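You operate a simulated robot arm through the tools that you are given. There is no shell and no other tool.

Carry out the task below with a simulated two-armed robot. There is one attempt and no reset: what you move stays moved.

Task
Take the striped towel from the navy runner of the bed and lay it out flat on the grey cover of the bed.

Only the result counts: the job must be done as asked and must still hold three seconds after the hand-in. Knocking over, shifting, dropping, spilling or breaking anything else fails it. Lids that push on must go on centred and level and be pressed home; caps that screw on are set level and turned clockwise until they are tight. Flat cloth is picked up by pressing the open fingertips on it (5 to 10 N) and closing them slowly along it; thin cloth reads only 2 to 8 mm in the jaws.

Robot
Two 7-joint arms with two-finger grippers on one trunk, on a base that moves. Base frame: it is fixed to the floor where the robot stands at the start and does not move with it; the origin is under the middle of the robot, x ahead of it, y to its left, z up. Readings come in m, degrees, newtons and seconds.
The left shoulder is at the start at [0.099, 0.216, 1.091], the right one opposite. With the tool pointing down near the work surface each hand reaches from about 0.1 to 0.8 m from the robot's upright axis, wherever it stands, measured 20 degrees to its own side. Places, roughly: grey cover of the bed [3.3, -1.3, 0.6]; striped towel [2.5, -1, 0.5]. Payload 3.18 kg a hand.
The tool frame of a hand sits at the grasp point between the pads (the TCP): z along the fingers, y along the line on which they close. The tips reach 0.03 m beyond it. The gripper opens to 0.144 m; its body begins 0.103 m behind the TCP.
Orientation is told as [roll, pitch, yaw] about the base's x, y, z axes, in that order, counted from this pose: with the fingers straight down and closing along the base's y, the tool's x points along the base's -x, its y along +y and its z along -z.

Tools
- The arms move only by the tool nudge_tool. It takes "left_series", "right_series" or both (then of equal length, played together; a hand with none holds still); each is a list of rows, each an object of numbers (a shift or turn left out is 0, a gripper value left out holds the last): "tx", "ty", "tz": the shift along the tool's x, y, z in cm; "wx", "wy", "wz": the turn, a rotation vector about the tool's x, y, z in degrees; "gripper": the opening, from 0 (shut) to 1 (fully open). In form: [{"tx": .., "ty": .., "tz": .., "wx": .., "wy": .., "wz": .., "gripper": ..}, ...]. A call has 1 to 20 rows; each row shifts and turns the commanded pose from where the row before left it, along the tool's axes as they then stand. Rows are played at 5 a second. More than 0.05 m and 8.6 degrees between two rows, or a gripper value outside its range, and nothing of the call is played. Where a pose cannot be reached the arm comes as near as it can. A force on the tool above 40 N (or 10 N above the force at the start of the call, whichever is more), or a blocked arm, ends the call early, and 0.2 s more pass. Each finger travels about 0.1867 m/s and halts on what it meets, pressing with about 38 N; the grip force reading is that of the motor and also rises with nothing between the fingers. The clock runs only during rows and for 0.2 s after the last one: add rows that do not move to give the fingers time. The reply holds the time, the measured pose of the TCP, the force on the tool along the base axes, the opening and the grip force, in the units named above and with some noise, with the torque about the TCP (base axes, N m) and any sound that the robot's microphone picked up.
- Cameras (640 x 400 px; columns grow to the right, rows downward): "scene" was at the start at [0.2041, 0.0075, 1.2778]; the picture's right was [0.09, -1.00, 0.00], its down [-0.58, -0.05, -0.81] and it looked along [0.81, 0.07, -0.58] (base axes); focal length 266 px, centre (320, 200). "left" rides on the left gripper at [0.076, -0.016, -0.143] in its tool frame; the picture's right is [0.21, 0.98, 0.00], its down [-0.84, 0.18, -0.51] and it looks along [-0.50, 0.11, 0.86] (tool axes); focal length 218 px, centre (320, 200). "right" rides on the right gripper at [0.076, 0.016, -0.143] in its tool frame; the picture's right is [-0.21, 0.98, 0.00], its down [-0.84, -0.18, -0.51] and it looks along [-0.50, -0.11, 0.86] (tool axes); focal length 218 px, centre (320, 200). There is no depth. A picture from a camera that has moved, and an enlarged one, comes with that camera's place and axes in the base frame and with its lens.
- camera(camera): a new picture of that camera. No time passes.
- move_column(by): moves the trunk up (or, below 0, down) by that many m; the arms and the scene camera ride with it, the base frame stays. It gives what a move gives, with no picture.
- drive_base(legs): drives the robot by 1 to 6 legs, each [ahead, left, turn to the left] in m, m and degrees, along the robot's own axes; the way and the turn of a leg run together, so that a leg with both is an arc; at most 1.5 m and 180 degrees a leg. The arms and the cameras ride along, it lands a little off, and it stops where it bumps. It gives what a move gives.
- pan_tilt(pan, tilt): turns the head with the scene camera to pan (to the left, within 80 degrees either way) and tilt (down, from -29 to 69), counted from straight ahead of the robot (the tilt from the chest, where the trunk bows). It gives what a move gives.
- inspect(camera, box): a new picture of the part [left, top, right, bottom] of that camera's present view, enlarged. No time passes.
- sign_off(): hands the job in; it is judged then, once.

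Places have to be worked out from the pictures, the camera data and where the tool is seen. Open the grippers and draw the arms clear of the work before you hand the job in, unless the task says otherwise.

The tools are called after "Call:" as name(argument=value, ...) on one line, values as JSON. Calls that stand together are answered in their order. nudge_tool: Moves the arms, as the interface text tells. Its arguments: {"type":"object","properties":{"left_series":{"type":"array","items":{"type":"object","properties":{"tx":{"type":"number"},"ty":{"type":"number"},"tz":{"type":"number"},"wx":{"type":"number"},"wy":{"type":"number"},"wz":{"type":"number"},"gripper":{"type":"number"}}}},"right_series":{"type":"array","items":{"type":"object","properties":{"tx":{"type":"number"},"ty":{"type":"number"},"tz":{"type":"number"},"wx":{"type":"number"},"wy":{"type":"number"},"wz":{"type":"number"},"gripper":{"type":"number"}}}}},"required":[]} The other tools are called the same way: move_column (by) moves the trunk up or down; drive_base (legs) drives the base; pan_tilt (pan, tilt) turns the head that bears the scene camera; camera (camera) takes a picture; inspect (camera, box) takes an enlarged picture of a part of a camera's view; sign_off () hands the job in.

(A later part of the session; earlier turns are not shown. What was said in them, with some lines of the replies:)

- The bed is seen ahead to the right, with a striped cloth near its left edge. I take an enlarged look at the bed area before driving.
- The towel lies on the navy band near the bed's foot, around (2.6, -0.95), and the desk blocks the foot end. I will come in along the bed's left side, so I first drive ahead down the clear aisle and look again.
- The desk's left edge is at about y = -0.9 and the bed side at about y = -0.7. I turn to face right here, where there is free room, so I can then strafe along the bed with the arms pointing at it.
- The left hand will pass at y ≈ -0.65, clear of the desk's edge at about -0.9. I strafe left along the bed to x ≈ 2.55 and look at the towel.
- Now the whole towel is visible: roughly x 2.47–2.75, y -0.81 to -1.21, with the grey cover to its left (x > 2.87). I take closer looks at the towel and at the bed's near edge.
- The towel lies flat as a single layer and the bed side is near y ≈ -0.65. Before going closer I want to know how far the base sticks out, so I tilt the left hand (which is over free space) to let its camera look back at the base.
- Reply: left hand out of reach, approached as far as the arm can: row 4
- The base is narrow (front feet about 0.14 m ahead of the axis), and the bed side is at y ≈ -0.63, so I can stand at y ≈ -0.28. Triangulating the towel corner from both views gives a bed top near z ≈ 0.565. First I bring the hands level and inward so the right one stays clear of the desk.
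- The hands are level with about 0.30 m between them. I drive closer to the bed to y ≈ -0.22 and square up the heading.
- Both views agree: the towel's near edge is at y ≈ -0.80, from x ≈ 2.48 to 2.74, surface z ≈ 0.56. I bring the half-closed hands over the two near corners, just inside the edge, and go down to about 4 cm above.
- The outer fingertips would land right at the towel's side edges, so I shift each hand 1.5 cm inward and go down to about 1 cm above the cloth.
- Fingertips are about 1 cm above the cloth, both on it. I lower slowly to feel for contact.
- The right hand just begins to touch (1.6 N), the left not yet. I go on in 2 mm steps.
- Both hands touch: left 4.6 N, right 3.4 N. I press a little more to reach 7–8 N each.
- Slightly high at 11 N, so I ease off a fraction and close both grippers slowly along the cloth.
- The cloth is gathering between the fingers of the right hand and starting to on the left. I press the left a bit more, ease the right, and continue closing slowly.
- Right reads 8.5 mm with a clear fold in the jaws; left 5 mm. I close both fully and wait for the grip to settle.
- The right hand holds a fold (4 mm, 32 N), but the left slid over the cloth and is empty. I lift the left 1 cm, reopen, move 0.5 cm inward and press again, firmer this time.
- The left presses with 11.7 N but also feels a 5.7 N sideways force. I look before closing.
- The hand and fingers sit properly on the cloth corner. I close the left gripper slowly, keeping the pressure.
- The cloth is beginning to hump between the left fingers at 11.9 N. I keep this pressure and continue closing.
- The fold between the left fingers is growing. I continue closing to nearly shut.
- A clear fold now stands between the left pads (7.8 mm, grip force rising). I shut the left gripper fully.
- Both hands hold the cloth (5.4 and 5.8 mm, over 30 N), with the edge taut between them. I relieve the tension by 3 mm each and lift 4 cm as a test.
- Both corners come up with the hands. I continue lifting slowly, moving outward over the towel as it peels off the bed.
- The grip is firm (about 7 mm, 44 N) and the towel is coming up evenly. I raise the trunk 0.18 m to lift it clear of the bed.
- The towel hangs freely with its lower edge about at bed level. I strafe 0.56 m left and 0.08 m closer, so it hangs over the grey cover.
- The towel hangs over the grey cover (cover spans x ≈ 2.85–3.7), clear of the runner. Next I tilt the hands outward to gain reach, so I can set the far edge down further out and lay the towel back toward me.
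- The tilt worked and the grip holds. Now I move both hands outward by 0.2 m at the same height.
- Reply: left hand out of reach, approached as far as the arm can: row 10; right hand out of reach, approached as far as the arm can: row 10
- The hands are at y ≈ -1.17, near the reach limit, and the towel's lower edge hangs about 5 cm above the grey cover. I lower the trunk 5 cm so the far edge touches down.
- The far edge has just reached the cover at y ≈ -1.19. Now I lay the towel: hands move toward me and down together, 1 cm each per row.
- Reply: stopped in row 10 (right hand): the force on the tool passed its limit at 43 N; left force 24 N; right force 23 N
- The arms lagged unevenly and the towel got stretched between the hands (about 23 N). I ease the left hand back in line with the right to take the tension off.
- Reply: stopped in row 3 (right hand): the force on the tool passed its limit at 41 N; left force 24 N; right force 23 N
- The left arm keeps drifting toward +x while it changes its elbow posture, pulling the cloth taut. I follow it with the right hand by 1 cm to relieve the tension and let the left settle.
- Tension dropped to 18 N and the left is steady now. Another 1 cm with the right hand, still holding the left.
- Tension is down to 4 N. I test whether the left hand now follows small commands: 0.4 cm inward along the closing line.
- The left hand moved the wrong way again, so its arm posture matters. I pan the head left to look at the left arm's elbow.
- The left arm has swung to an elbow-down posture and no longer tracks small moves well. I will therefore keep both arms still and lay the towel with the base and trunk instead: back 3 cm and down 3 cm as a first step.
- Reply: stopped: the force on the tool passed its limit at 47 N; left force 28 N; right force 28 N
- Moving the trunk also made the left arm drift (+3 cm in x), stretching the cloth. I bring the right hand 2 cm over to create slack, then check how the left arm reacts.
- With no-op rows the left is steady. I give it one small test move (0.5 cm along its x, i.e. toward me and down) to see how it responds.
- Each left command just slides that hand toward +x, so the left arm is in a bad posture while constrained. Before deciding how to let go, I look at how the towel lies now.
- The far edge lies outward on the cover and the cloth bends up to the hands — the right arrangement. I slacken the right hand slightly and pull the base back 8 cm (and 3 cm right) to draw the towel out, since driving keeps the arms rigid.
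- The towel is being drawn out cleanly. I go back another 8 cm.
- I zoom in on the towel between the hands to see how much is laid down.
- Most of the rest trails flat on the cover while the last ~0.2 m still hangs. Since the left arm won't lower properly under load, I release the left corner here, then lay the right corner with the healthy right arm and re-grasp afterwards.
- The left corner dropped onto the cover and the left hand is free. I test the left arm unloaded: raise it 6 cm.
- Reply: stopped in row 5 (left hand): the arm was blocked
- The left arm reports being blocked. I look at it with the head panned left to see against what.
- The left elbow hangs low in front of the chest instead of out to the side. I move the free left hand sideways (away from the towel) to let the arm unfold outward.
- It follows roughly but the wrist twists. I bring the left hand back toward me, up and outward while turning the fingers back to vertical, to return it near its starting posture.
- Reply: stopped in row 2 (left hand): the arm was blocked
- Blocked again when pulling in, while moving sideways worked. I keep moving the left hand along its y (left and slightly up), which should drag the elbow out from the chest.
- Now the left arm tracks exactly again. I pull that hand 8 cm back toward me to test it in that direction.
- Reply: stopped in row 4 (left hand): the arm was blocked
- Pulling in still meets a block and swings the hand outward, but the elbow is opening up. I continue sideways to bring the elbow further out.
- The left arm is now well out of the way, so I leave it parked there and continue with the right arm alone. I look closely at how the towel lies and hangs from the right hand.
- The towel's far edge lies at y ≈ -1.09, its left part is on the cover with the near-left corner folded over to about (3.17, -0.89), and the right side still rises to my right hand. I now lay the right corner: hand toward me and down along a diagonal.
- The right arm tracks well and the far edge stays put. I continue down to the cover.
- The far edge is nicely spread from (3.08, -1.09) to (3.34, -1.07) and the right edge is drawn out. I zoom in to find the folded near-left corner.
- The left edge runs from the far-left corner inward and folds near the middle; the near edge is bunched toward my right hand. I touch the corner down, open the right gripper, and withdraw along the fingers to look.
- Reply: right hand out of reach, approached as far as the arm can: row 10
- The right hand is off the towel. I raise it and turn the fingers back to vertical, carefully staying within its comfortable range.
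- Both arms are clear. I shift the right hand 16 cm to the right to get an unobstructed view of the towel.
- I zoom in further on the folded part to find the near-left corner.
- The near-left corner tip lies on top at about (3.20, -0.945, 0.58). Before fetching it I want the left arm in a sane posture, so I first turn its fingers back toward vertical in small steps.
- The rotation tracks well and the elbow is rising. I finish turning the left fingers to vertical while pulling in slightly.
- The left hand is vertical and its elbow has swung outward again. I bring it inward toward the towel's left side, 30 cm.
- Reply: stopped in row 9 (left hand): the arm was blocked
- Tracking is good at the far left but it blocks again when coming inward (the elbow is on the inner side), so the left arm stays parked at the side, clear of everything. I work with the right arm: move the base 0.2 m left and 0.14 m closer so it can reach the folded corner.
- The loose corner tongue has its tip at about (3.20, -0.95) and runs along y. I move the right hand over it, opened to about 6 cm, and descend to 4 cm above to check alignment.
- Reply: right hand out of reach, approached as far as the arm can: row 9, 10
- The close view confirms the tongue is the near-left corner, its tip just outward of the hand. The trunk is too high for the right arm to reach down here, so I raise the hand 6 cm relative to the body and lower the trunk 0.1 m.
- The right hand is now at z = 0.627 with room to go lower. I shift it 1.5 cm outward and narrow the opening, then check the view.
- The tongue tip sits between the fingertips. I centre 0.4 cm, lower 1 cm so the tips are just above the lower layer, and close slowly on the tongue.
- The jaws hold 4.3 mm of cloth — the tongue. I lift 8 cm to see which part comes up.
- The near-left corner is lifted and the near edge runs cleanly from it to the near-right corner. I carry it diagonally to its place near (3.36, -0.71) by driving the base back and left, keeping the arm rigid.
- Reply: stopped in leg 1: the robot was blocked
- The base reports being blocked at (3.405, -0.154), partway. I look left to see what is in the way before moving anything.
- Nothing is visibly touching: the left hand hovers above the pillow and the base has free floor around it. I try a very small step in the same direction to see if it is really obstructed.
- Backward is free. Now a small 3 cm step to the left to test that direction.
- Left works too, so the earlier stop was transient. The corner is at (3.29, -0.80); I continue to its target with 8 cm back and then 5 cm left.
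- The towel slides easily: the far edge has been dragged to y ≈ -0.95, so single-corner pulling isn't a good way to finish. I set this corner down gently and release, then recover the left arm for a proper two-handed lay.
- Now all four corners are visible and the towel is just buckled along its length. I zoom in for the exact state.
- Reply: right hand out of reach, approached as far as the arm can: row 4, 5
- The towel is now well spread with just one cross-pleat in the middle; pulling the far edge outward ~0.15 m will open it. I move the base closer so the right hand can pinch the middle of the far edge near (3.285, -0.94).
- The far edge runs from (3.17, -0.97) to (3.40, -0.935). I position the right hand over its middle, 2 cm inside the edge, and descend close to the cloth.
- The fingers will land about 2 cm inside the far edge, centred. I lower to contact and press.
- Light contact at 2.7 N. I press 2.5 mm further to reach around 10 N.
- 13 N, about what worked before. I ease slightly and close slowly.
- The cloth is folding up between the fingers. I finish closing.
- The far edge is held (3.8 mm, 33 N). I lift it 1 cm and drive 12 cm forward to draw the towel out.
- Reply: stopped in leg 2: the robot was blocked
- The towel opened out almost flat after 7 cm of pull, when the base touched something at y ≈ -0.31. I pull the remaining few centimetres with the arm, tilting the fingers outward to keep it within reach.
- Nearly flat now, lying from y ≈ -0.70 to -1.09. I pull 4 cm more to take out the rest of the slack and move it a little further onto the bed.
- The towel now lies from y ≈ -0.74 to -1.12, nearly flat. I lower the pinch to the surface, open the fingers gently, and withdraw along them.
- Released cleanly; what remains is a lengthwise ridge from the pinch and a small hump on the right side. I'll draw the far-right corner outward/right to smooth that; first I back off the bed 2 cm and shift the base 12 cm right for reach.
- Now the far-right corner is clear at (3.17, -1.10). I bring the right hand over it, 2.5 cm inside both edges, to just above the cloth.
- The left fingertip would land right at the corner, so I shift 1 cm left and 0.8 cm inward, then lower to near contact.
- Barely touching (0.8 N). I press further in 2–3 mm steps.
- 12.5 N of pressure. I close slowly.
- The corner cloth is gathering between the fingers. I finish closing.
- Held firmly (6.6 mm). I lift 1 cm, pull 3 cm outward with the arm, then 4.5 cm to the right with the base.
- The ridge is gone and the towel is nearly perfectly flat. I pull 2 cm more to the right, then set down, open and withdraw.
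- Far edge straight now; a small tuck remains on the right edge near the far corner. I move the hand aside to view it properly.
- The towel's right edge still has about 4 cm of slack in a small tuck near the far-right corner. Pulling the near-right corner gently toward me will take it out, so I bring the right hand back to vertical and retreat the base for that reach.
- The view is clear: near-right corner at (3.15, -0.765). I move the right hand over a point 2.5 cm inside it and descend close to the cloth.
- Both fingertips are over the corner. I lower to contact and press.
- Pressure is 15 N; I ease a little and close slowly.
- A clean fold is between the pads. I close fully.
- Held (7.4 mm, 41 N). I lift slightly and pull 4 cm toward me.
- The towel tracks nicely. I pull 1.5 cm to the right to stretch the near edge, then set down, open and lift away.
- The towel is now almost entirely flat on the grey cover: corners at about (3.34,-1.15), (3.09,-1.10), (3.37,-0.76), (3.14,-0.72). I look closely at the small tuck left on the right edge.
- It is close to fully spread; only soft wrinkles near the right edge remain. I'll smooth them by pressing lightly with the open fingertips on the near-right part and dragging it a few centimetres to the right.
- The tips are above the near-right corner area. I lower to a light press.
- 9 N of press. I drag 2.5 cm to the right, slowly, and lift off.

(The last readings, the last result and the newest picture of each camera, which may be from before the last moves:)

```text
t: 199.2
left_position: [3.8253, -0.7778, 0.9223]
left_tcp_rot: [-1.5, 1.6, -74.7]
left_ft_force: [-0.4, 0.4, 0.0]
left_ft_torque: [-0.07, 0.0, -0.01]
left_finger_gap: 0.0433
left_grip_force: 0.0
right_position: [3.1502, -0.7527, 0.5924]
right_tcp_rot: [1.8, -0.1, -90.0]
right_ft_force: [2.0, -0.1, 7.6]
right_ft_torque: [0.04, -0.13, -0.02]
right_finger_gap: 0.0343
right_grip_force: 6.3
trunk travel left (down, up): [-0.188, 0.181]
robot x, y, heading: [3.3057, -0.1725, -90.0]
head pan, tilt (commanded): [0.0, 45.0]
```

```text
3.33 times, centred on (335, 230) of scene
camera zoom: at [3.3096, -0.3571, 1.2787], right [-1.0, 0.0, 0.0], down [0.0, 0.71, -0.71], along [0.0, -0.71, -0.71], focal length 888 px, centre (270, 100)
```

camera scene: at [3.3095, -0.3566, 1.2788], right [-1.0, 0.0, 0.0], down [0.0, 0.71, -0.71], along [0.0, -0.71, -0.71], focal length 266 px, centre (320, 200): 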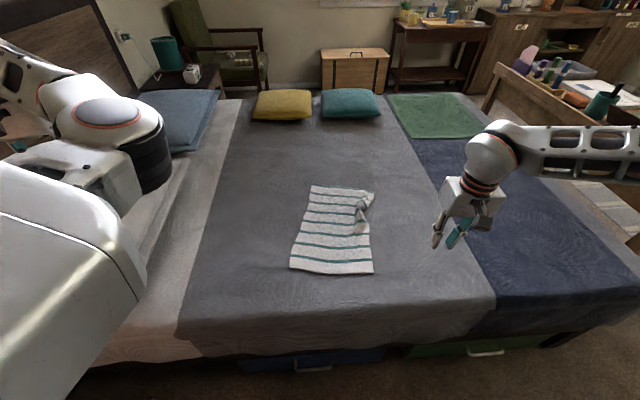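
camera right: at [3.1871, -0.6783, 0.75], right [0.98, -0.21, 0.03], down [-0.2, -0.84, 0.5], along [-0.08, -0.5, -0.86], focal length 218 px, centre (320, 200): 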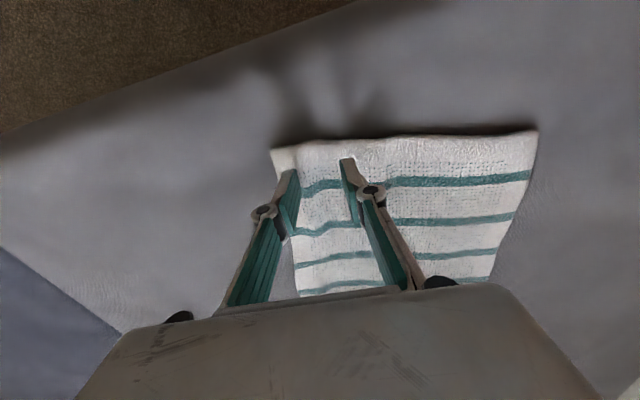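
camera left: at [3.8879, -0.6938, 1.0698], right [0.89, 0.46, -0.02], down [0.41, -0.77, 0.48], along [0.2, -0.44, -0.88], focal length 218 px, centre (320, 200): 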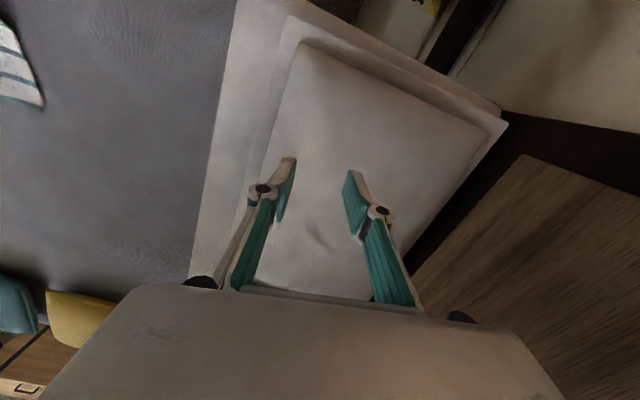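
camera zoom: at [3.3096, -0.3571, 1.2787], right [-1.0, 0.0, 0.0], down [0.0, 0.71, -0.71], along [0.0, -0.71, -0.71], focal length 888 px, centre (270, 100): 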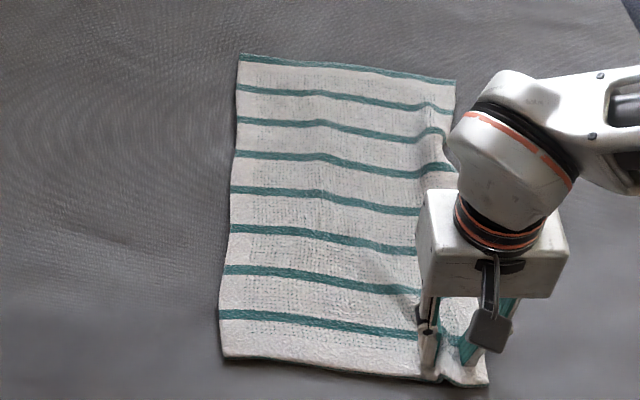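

The cloth follows the fingers. I lift off and look again.

Call:
nudge_tool(right_series=[{"tz": -1}, {"tz": -3}, {"tz": -4}, {"tz": -4}, {"ty": -4}, {"ty": -4}, {"ty": -4}, {}])

Call:
inspect(camera="scene", box=[270, 170, 400, 290])

Call:
inspect(camera="right", box=[380, 60, 620, 290])

```text
t: 201.0
left_position: [3.8254, -0.777, 0.9214]
left_tcp_rot: [-1.4, 1.6, -74.8]
left_ft_force: [0.3, 0.7, 0.3]
left_ft_torque: [-0.01, 0.02, 0.02]
left_finger_gap: 0.0433
left_grip_force: 0.1
right_position: [3.026, -0.7536, 0.7086]
right_tcp_rot: [1.8, -0.2, -90.0]
right_ft_force: [-0.2, 0.4, 0.2]
right_ft_torque: [0.0, 0.03, -0.02]
right_finger_gap: 0.0362
right_grip_force: 0.0
trunk travel left (down, up): [-0.188, 0.181]
robot x, y, heading: [3.3131, -0.1656, -90.2]
head pan, tilt (commanded): [0.0, 45.0]
```

```text
3.33 times, centred on (335, 230) of scene
camera zoom: at [3.3099, -0.3577, 1.2786], right [-1.0, 0.0, 0.0], down [0.0, 0.71, -0.71], along [0.0, -0.71, -0.71], focal length 888 px, centre (270, 100)
```

zoom: 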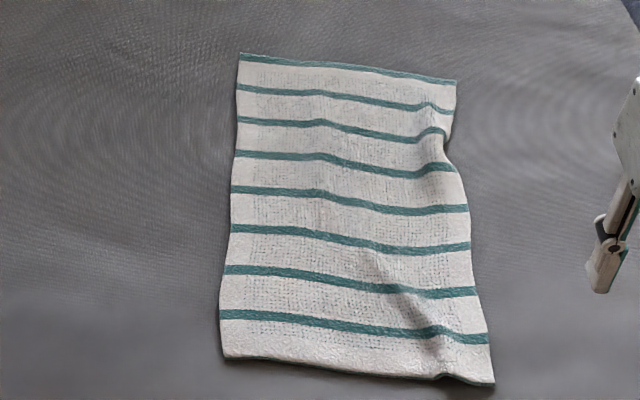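

```text
1.74 times, centred on (500, 175) of right
camera zoom: at [3.039, -0.6781, 0.8515], right [0.98, -0.21, 0.03], down [-0.2, -0.84, 0.5], along [-0.08, -0.5, -0.86], focal length 380 px, centre (7, 244)
```

zoom: 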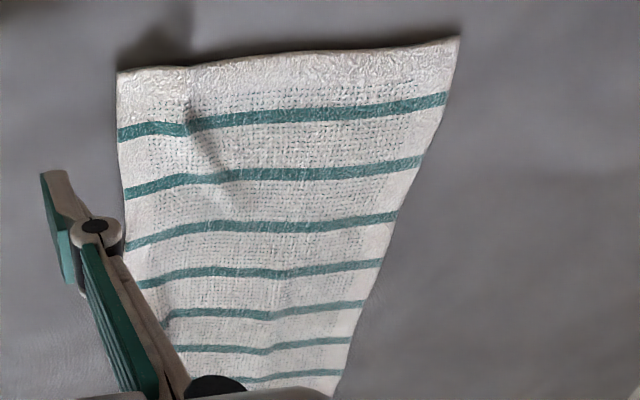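

Only a soft diagonal ridge is left near the near-right corner. I'll flatten it by pressing the nearly closed fingertips on either side of it and opening them slowly, spreading the cloth.

Call:
nudge_tool(right_series=[{"ty": 3.8, "tx": -0.3, "gripper": 0.14}, {"ty": 3.8, "tx": -0.3}, {"ty": 3.8, "tx": -0.3}, {"ty": 3.8, "tx": -0.3}, {"tz": 4}, {"tz": 4}, {"tz": 2}, {"tz": 0.7}, {"tz": 0.4}, {}])

Call:
inspect(camera="right", box=[220, 80, 440, 218])

```text
t: 203.2
left_position: [3.8256, -0.7771, 0.9223]
left_tcp_rot: [-1.4, 1.7, -74.6]
left_ft_force: [1.6, 0.0, 0.8]
left_ft_torque: [0.02, 0.01, 0.0]
left_finger_gap: 0.0432
left_grip_force: 0.1
right_position: [3.1808, -0.7636, 0.6024]
right_tcp_rot: [1.9, 0.0, -90.0]
right_ft_force: [-0.5, 0.2, 0.3]
right_ft_torque: [-0.03, 0.0, 0.02]
right_finger_gap: 0.0204
right_grip_force: 0.1
trunk travel left (down, up): [-0.188, 0.181]
robot x, y, heading: [3.3107, -0.1716, -90.0]
head pan, tilt (commanded): [0.0, 45.0]
```

```text
2.90 times, centred on (330, 149) of right
camera zoom: at [3.1936, -0.6888, 0.745], right [0.98, -0.21, 0.03], down [-0.2, -0.84, 0.5], along [-0.08, -0.5, -0.86], focal length 633 px, centre (291, 348)
```

zoom: 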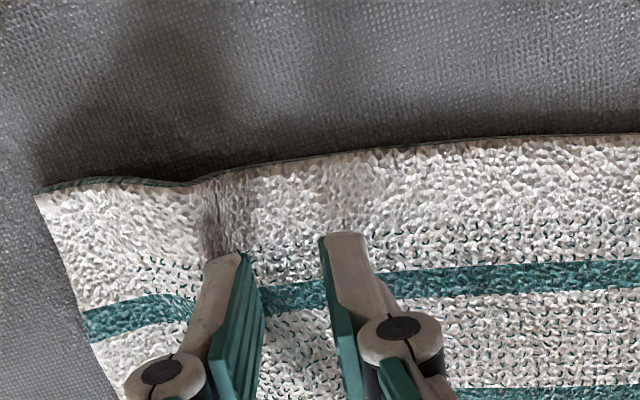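

The ridge sits under the left fingertip; I shift 0.9 cm so it lies between the tips, then press.

Call:
nudge_tool(right_series=[{"ty": -0.9}, {"tz": 0.5}, {"tz": 0.3}, {"tz": 0.2}, {}])

```text
t: 204.4
left_position: [3.8255, -0.7772, 0.9224]
left_tcp_rot: [-1.6, 1.7, -74.7]
left_ft_force: [0.4, 0.2, 0.4]
left_ft_torque: [0.01, 0.0, 0.0]
left_finger_gap: 0.0431
left_grip_force: 0.0
right_position: [3.174, -0.7649, 0.592]
right_tcp_rot: [1.9, -0.1, -89.9]
right_ft_force: [-1.6, 5.3, 8.3]
right_ft_torque: [0.15, 0.12, -0.04]
right_finger_gap: 0.0198
right_grip_force: 0.1
trunk travel left (down, up): [-0.188, 0.181]
robot x, y, heading: [3.3121, -0.1732, -90.2]
head pan, tilt (commanded): [0.0, 45.0]
```

8 N of press with the ridge between the tips. I open slowly to spread it, then lift off.

Call:
nudge_tool(right_series=[{"gripper": 0.17}, {"gripper": 0.2}, {"gripper": 0.23}, {"gripper": 0.26}, {"gripper": 0.29}, {"gripper": 0.32}, {"gripper": 0.35}, {"gripper": 0.38}, {}, {"tz": -1}, {"tz": -3}, {"tz": -4}, {"tz": -4}, {"ty": -4}, {"ty": -4}, {"ty": -4}, {}])

Call:
inspect(camera="scene", box=[270, 170, 400, 290])

Call:
inspect(camera="right", box=[380, 60, 620, 290])

```text
t: 208.0
left_position: [3.8263, -0.7776, 0.9225]
left_tcp_rot: [-1.5, 1.7, -74.7]
left_ft_force: [0.7, 0.1, -0.4]
left_ft_torque: [-0.02, 0.01, -0.02]
left_finger_gap: 0.0431
left_grip_force: 0.0
right_position: [3.0485, -0.7658, 0.7095]
right_tcp_rot: [1.8, -0.2, -90.0]
right_ft_force: [0.1, 0.4, -0.5]
right_ft_torque: [-0.02, -0.02, 0.0]
right_finger_gap: 0.0545
right_grip_force: 0.0
trunk travel left (down, up): [-0.188, 0.181]
robot x, y, heading: [3.3133, -0.1683, -90.1]
head pan, tilt (commanded): [0.0, 45.0]
```

```text
3.33 times, centred on (335, 230) of scene
camera zoom: at [3.3099, -0.3577, 1.2786], right [-1.0, 0.0, 0.0], down [0.0, 0.71, -0.71], along [0.0, -0.71, -0.71], focal length 888 px, centre (270, 100)
```

zoom: 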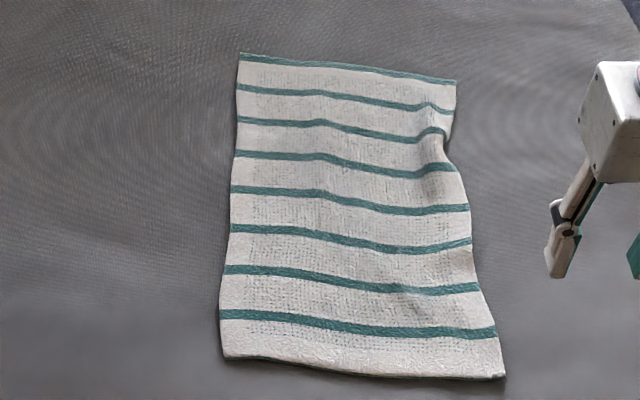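

```text
1.74 times, centred on (500, 175) of right
camera zoom: at [3.0606, -0.6912, 0.8523], right [0.98, -0.21, 0.03], down [-0.2, -0.84, 0.5], along [-0.08, -0.5, -0.86], focal length 380 px, centre (7, 244)
```

zoom: 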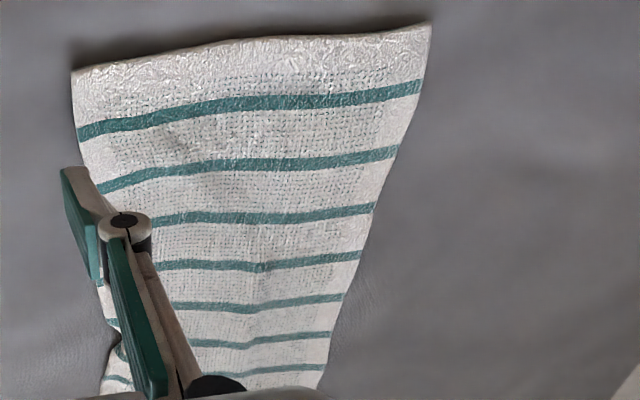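

That worked very well — the near half is flat and wide. One tuck remains on the right edge near the far-right corner; I'll press near that corner and drag it outward ~2 cm. I drive 11 cm closer and tilt the hand for reach.

Call:
drive_base(legs=[[0.11, 0, 0]])

Call:
nudge_tool(right_series=[{"tx": -2.4, "ty": 1, "wy": -5, "gripper": 0.2}, {"tx": -2.39, "tz": 0.21, "ty": 1, "wy": -5}, {"tx": -2.36, "tz": 0.42, "ty": 1, "wy": -5}, {"tx": -2.32, "tz": 0.62, "ty": 1, "wy": -5}, {"tx": -2.26, "tz": 0.82, "ty": 1, "wy": -5}, {"tx": -2.18, "tz": 1.01, "ty": 1, "wy": -5}, {"tx": -2.08, "tz": 1.2, "ty": 1, "wy": -5}, {}])

Call:
camera(camera="right")

Call:
inspect(camera="scene", box=[270, 180, 400, 340])

```text
t: 209.2
left_position: [3.8245, -0.8868, 0.922]
left_tcp_rot: [-1.5, 1.7, -74.8]
left_ft_force: [-0.3, -0.6, -0.1]
left_ft_torque: [0.04, 0.06, -0.01]
left_finger_gap: 0.043
left_grip_force: 0.1
right_position: [3.0478, -0.8751, 0.7082]
right_tcp_rot: [1.8, 0.1, -90.1]
right_ft_force: [0.2, 0.5, 0.2]
right_ft_torque: [0.03, -0.01, 0.0]
right_finger_gap: 0.0547
right_grip_force: 0.0
trunk travel left (down, up): [-0.188, 0.181]
robot x, y, heading: [3.3109, -0.2798, -90.3]
head pan, tilt (commanded): [0.0, 45.0]
```

```text
t: 211.0
left_position: [3.8232, -0.8868, 0.9227]
left_tcp_rot: [-1.6, 1.5, -74.8]
left_ft_force: [0.2, 0.7, -0.6]
left_ft_torque: [-0.01, 0.02, -0.02]
left_finger_gap: 0.0433
left_grip_force: 0.1
right_position: [3.1175, -1.0419, 0.7125]
right_tcp_rot: [2.2, -35.1, -91.3]
right_ft_force: [-0.3, -0.1, -1.2]
right_ft_torque: [0.0, 0.01, -0.01]
right_finger_gap: 0.0287
right_grip_force: 0.0
trunk travel left (down, up): [-0.188, 0.181]
robot x, y, heading: [3.3129, -0.2801, -90.1]
head pan, tilt (commanded): [0.0, 45.0]
```

```text
taken
camera right: at [3.1315, -0.8984, 0.7848], right [0.97, -0.17, 0.15], down [-0.21, -0.4, 0.89], along [-0.09, -0.9, -0.42], focal length 218 px, centre (320, 200)
```

right: 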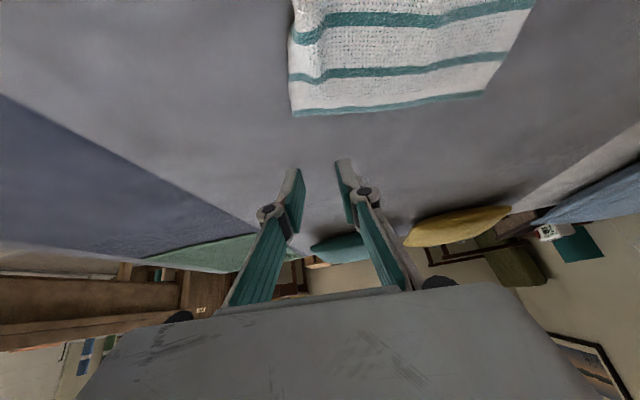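

```text
2.50 times, centred on (335, 260) of scene
camera zoom: at [3.3089, -0.4657, 1.2787], right [-1.0, 0.0, 0.0], down [0.0, 0.71, -0.71], along [0.0, -0.71, -0.71], focal length 666 px, centre (282, 50)
```

zoom: 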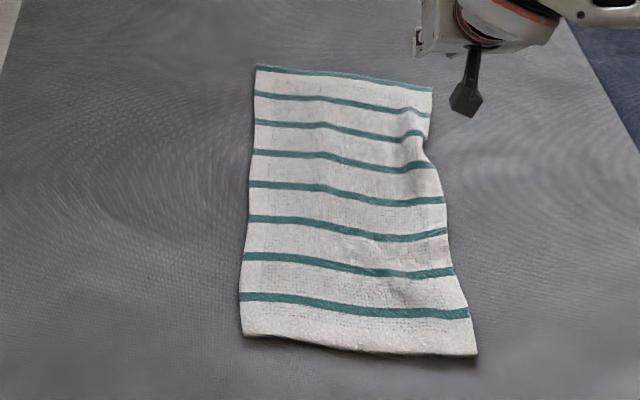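

Hand is lined up. I descend to a point 2.5 cm inside the far-right corner.

Call:
nudge_tool(right_series=[{"tz": 2.48, "tx": 1.25, "ty": 0.22}, {"tz": 2.48, "tx": 1.25, "ty": 0.22}, {"tz": 2.48, "tx": 1.25, "ty": 0.22}, {"tz": 2.48, "tx": 1.25, "ty": 0.22}, {}])

Call:
nudge_tool(right_series=[{"tz": 0.33, "tx": 0.23}, {"tz": 0.25, "tx": 0.17}, {}])

Call:
camera(camera="right")

```text
t: 212.2
left_position: [3.8235, -0.8854, 0.9223]
left_tcp_rot: [-1.4, 1.6, -74.7]
left_ft_force: [0.2, 0.1, 0.5]
left_ft_torque: [0.01, 0.0, -0.03]
left_finger_gap: 0.0432
left_grip_force: 0.1
right_position: [3.1292, -1.0585, 0.6022]
right_tcp_rot: [2.3, -35.1, -91.4]
right_ft_force: [-0.5, 0.1, 0.8]
right_ft_torque: [0.02, -0.01, -0.03]
right_finger_gap: 0.0288
right_grip_force: 0.1
trunk travel left (down, up): [-0.188, 0.181]
robot x, y, heading: [3.3077, -0.2821, -90.4]
head pan, tilt (commanded): [0.0, 45.0]
```

```text
t: 213.0
left_position: [3.8239, -0.8866, 0.9214]
left_tcp_rot: [-1.5, 1.6, -74.8]
left_ft_force: [-0.6, 0.7, -0.2]
left_ft_torque: [-0.02, 0.0, 0.0]
left_finger_gap: 0.0431
left_grip_force: 0.1
right_position: [3.1298, -1.0586, 0.5958]
right_tcp_rot: [2.2, -35.1, -91.3]
right_ft_force: [0.2, 0.4, -0.6]
right_ft_torque: [-0.02, 0.03, 0.01]
right_finger_gap: 0.0288
right_grip_force: 0.0
trunk travel left (down, up): [-0.188, 0.181]
robot x, y, heading: [3.3097, -0.2763, -90.1]
head pan, tilt (commanded): [0.0, 45.0]
```

```text
taken
camera right: at [3.1442, -0.9155, 0.669], right [0.97, -0.17, 0.15], down [-0.21, -0.4, 0.89], along [-0.09, -0.9, -0.42], focal length 218 px, centre (320, 200)
```

right: 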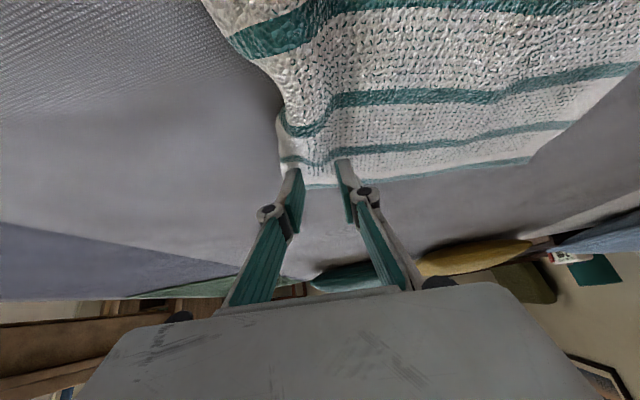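

The tips are on the corner, about to touch. I press to a light force.

Call:
nudge_tool(right_series=[{"tz": 0.25, "tx": 0.17}, {"tz": 0.12, "tx": 0.08}, {}])

```text
t: 213.8
left_position: [3.8238, -0.8867, 0.923]
left_tcp_rot: [-1.6, 1.5, -74.8]
left_ft_force: [0.9, 0.1, -0.6]
left_ft_torque: [0.0, -0.03, 0.01]
left_finger_gap: 0.043
left_grip_force: 0.0
right_position: [3.1306, -1.0586, 0.5932]
right_tcp_rot: [2.3, -35.4, -91.4]
right_ft_force: [-2.0, 3.3, 11.4]
right_ft_torque: [0.04, 0.23, -0.09]
right_finger_gap: 0.0286
right_grip_force: 0.0
trunk travel left (down, up): [-0.188, 0.181]
robot x, y, heading: [3.3135, -0.2841, -90.3]
head pan, tilt (commanded): [0.0, 45.0]
```

11 N. I drag outward 2.2 cm, slightly right.

Call:
nudge_tool(right_series=[{"tz": 0.255, "tx": -0.36, "ty": -0.15}, {"tz": 0.255, "tx": -0.36, "ty": -0.15}, {"tz": 0.255, "tx": -0.36, "ty": -0.15}, {"tz": 0.255, "tx": -0.36, "ty": -0.15}, {"tz": 0.255, "tx": -0.36, "ty": -0.15}, {}])

Call:
camera(camera="right")

Call:
inspect(camera="scene", box=[270, 180, 400, 340])

```text
t: 215.2
left_position: [3.8238, -0.8861, 0.9237]
left_tcp_rot: [-1.6, 1.7, -74.8]
left_ft_force: [0.4, 0.4, 0.0]
left_ft_torque: [-0.04, 0.0, -0.01]
left_finger_gap: 0.0429
left_grip_force: 0.1
right_position: [3.1225, -1.0805, 0.5941]
right_tcp_rot: [2.2, -35.2, -91.3]
right_ft_force: [1.1, 1.3, 9.3]
right_ft_torque: [-0.07, -0.1, 0.04]
right_finger_gap: 0.0308
right_grip_force: 0.1
trunk travel left (down, up): [-0.188, 0.181]
robot x, y, heading: [3.3094, -0.2762, -90.2]
head pan, tilt (commanded): [0.0, 45.0]
```

```text
taken
camera right: at [3.1369, -0.9373, 0.6647], right [0.97, -0.17, 0.15], down [-0.21, -0.4, 0.89], along [-0.09, -0.9, -0.42], focal length 218 px, centre (320, 200)
```

right: 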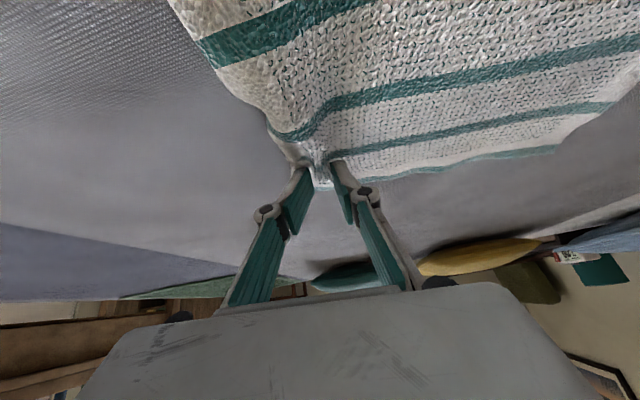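

```text
2.50 times, centred on (335, 260) of scene
camera zoom: at [3.3093, -0.4648, 1.2789], right [-1.0, 0.0, 0.0], down [0.0, 0.71, -0.71], along [0.0, -0.71, -0.71], focal length 666 px, centre (282, 50)
```

zoom: 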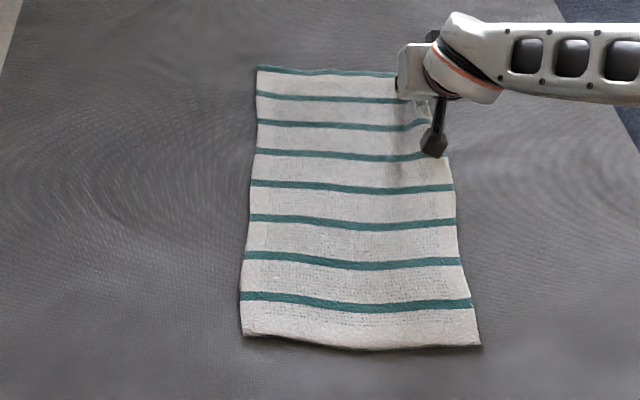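

The tuck is drawn out and the stripes run straight. I lift straight up off the cloth and move the hand aside to check.

Call:
nudge_tool(right_series=[{"tz": -0.82, "tx": -0.58}, {"tz": -1.64, "tx": -1.16}, {"tz": -2.4, "tx": -1.7}, {"tz": -2.4, "tx": -1.7}, {"tz": -1, "tx": 1.4, "ty": -3}, {"tz": -1, "tx": 1.4, "ty": -3}, {"ty": -3}, {}])

Call:
inspect(camera="scene", box=[270, 180, 400, 340])

Call:
inspect(camera="scene", box=[310, 185, 380, 255])

```text
t: 217.0
left_position: [3.8241, -0.8861, 0.9217]
left_tcp_rot: [-1.5, 1.7, -74.8]
left_ft_force: [-0.8, -0.8, 0.0]
left_ft_torque: [0.01, 0.02, 0.0]
left_finger_gap: 0.0433
left_grip_force: 0.0
right_position: [3.032, -1.0459, 0.6763]
right_tcp_rot: [2.4, -35.1, -91.3]
right_ft_force: [0.0, -0.5, 0.3]
right_ft_torque: [0.01, 0.01, 0.02]
right_finger_gap: 0.0289
right_grip_force: 0.1
trunk travel left (down, up): [-0.188, 0.181]
robot x, y, heading: [3.312, -0.2783, -90.3]
head pan, tilt (commanded): [0.0, 45.0]
```

```text
2.50 times, centred on (335, 260) of scene
camera zoom: at [3.3093, -0.4659, 1.2786], right [-1.0, 0.0, 0.0], down [0.0, 0.71, -0.71], along [0.0, -0.71, -0.71], focal length 666 px, centre (282, 50)
```

zoom: 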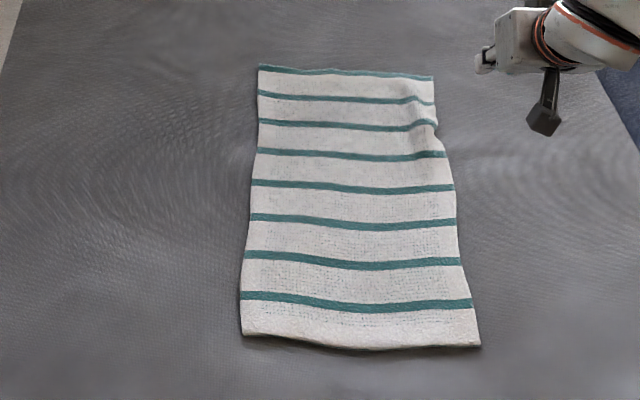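

```text
5.71 times, centred on (345, 220) of scene
camera zoom: at [3.3093, -0.4659, 1.2786], right [-1.0, 0.0, 0.0], down [0.0, 0.71, -0.71], along [0.0, -0.71, -0.71], focal length 1522 px, centre (177, 86)
```

zoom: 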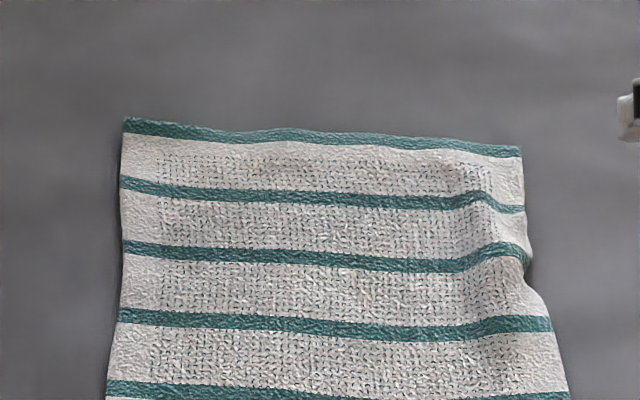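

The towel now lies flat at about 0.25 × 0.39 m (x 3.09–3.35, y -0.74 to -1.14), wholly on the grey cover. I raise the right hand, turn it upright and pull it back, clear of the towel.

Call:
nudge_tool(right_series=[{"tz": -1.64, "tx": -1.16, "ty": -1}, {"tz": -1.64, "tx": -1.16, "ty": -1}, {"tz": -1.64, "tx": -1.16, "ty": -1}, {"tz": -1.64, "tx": -1.16, "ty": -1}, {"tx": 1.6, "tz": -1.2, "wy": 5}, {"tx": 1.6, "tz": -1.2, "wy": 5}, {"tx": 1.6, "tz": -1.1, "wy": 5}, {"tx": 1.6, "tz": -1.0, "wy": 5}, {"tx": 1.6, "tz": -0.9, "wy": 5}, {"tx": 1.6, "tz": -0.8, "wy": 5}, {"tx": 1.6, "tz": -0.5, "wy": 5}, {}])

Call:
camera(camera="scene")

```text
t: 219.6
left_position: [3.8242, -0.8874, 0.9213]
left_tcp_rot: [-1.5, 1.7, -74.8]
left_ft_force: [-1.2, -0.2, 0.3]
left_ft_torque: [-0.02, 0.01, -0.01]
left_finger_gap: 0.0431
left_grip_force: 0.0
right_position: [2.9851, -0.919, 0.7785]
right_tcp_rot: [1.8, 0.1, -90.0]
right_ft_force: [0.1, 0.3, -0.4]
right_ft_torque: [-0.02, 0.01, 0.0]
right_finger_gap: 0.0287
right_grip_force: 0.1
trunk travel left (down, up): [-0.188, 0.181]
robot x, y, heading: [3.3107, -0.2787, -90.4]
head pan, tilt (commanded): [0.0, 45.0]
```

```text
taken
camera scene: at [3.3089, -0.4659, 1.2786], right [-1.0, 0.0, 0.0], down [0.0, 0.71, -0.71], along [0.0, -0.71, -0.71], focal length 266 px, centre (320, 200)
```

scene: 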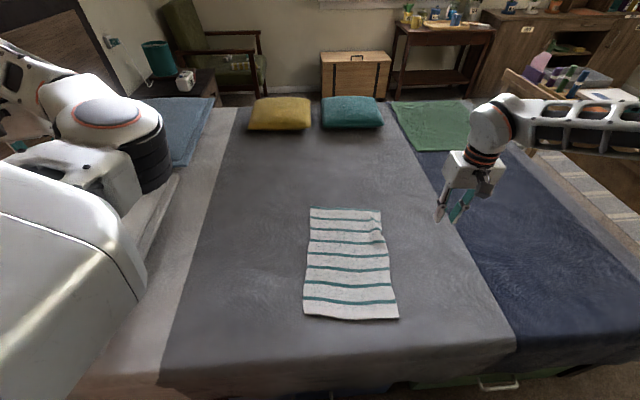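

Everything lies as wanted. I back the base away 0.28 m so both arms come off the bed area, and open both grippers.

Call:
drive_base(legs=[[-0.14, 0, 0], [-0.14, 0, 0]])

Call:
nudge_tool(left_series=[{"gripper": 0.6}, {"gripper": 1.0}, {}, {}], right_series=[{"gripper": 0.6}, {"gripper": 1.0}, {}, {}])

Call:
camera(camera="scene")

```text
t: 221.8
left_position: [3.8265, -0.607, 0.9218]
left_tcp_rot: [-1.5, 1.5, -74.7]
left_ft_force: [-0.2, 0.1, 0.6]
left_ft_torque: [-0.05, 0.01, 0.01]
left_finger_gap: 0.0434
left_grip_force: 0.2
right_position: [2.9857, -0.6379, 0.7805]
right_tcp_rot: [1.7, 0.0, -89.9]
right_ft_force: [-0.5, 0.4, -0.8]
right_ft_torque: [-0.02, 0.0, 0.01]
right_finger_gap: 0.0291
right_grip_force: 0.1
trunk travel left (down, up): [-0.188, 0.181]
robot x, y, heading: [3.3128, -0.0016, -90.1]
head pan, tilt (commanded): [0.0, 45.0]
```

```text
t: 222.8
left_position: [3.8256, -0.6065, 0.922]
left_tcp_rot: [-1.4, 1.5, -74.7]
left_ft_force: [-0.2, -0.4, 0.2]
left_ft_torque: [-0.02, 0.02, 0.01]
left_finger_gap: 0.1441
left_grip_force: 0.1
right_position: [2.9865, -0.6384, 0.7794]
right_tcp_rot: [1.8, -0.2, -90.1]
right_ft_force: [-0.1, -0.3, 0.2]
right_ft_torque: [0.01, -0.02, 0.02]
right_finger_gap: 0.1442
right_grip_force: 0.0
trunk travel left (down, up): [-0.188, 0.181]
robot x, y, heading: [3.3094, -0.0011, -89.9]
head pan, tilt (commanded): [0.0, 45.0]
```

```text
taken
camera scene: at [3.31, -0.1863, 1.2787], right [-1.0, 0.0, 0.0], down [0.0, 0.71, -0.71], along [0.0, -0.71, -0.71], focal length 266 px, centre (320, 200)
```

scene: 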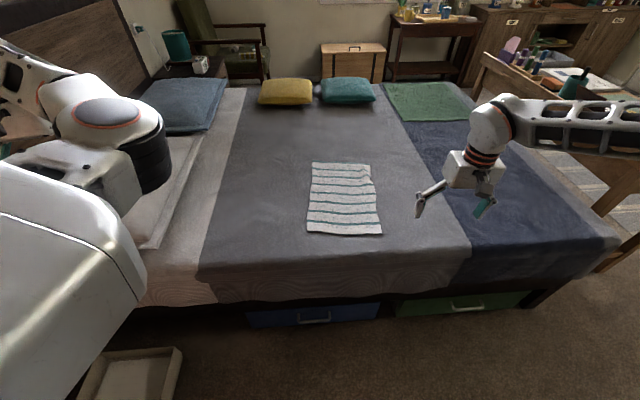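

The towel lies flat on the grey cover, both grippers are open, and the cushions, blanket, desk items and the tray look unmoved. I back off 10 cm more for clearance and take a last close look.

Call:
drive_base(legs=[[-0.1, 0, 0]])

Call:
inspect(camera="scene", box=[280, 120, 410, 240])

```text
t: 224.0
left_position: [3.8242, -0.507, 0.9221]
left_tcp_rot: [-1.6, 1.6, -74.8]
left_ft_force: [-0.8, 0.7, -0.1]
left_ft_torque: [-0.02, 0.0, -0.03]
left_finger_gap: 0.1441
left_grip_force: 0.0
right_position: [2.9856, -0.5369, 0.7798]
right_tcp_rot: [1.8, 0.0, -90.1]
right_ft_force: [0.4, 0.0, -0.2]
right_ft_torque: [0.0, 0.0, -0.02]
right_finger_gap: 0.1443
right_grip_force: 0.0
trunk travel left (down, up): [-0.188, 0.181]
robot x, y, heading: [3.3138, 0.1011, -90.4]
head pan, tilt (commanded): [0.0, 45.0]
```

```text
3.33 times, centred on (345, 180) of scene
camera zoom: at [3.31, -0.0848, 1.2788], right [-1.0, 0.0, 0.0], down [0.0, 0.71, -0.71], along [0.0, -0.71, -0.71], focal length 888 px, centre (237, 267)
```

zoom: 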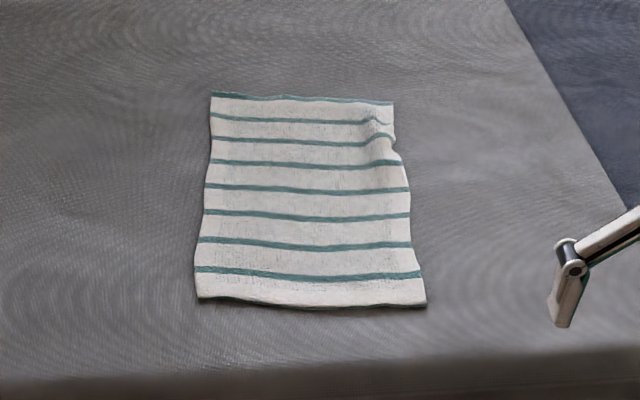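

The towel lies spread flat on the grey cover with all stripes straight, well clear of the runner and the bed edge, and both arms are withdrawn with open grippers. I hand the job in.

Call:
sign_off()

```text
The job is handed in.
```

I moved the striped towel off the navy runner and laid it out on the grey cover, and the job is handed in. From the last pictures it is about 0.25 × 0.39 m, close to its original 0.26 × 0.40 m. It is clear of both the runner and the bed edge.

- **Not perfectly smooth:** a small wrinkle, about 1 cm high by eye, remains on the right edge near the far-right corner.
- **Left arm:** it got stuck in a bad posture partway through, so I finished the work with the right arm alone. Both grippers ended open and away from the towel.
- **Base stops:** the base reported being blocked twice. The first time I found nothing in the way. The second was close to the bed side, probably a light touch. The cushions, green blanket, desk items and floor tray look unmoved in the pictures.
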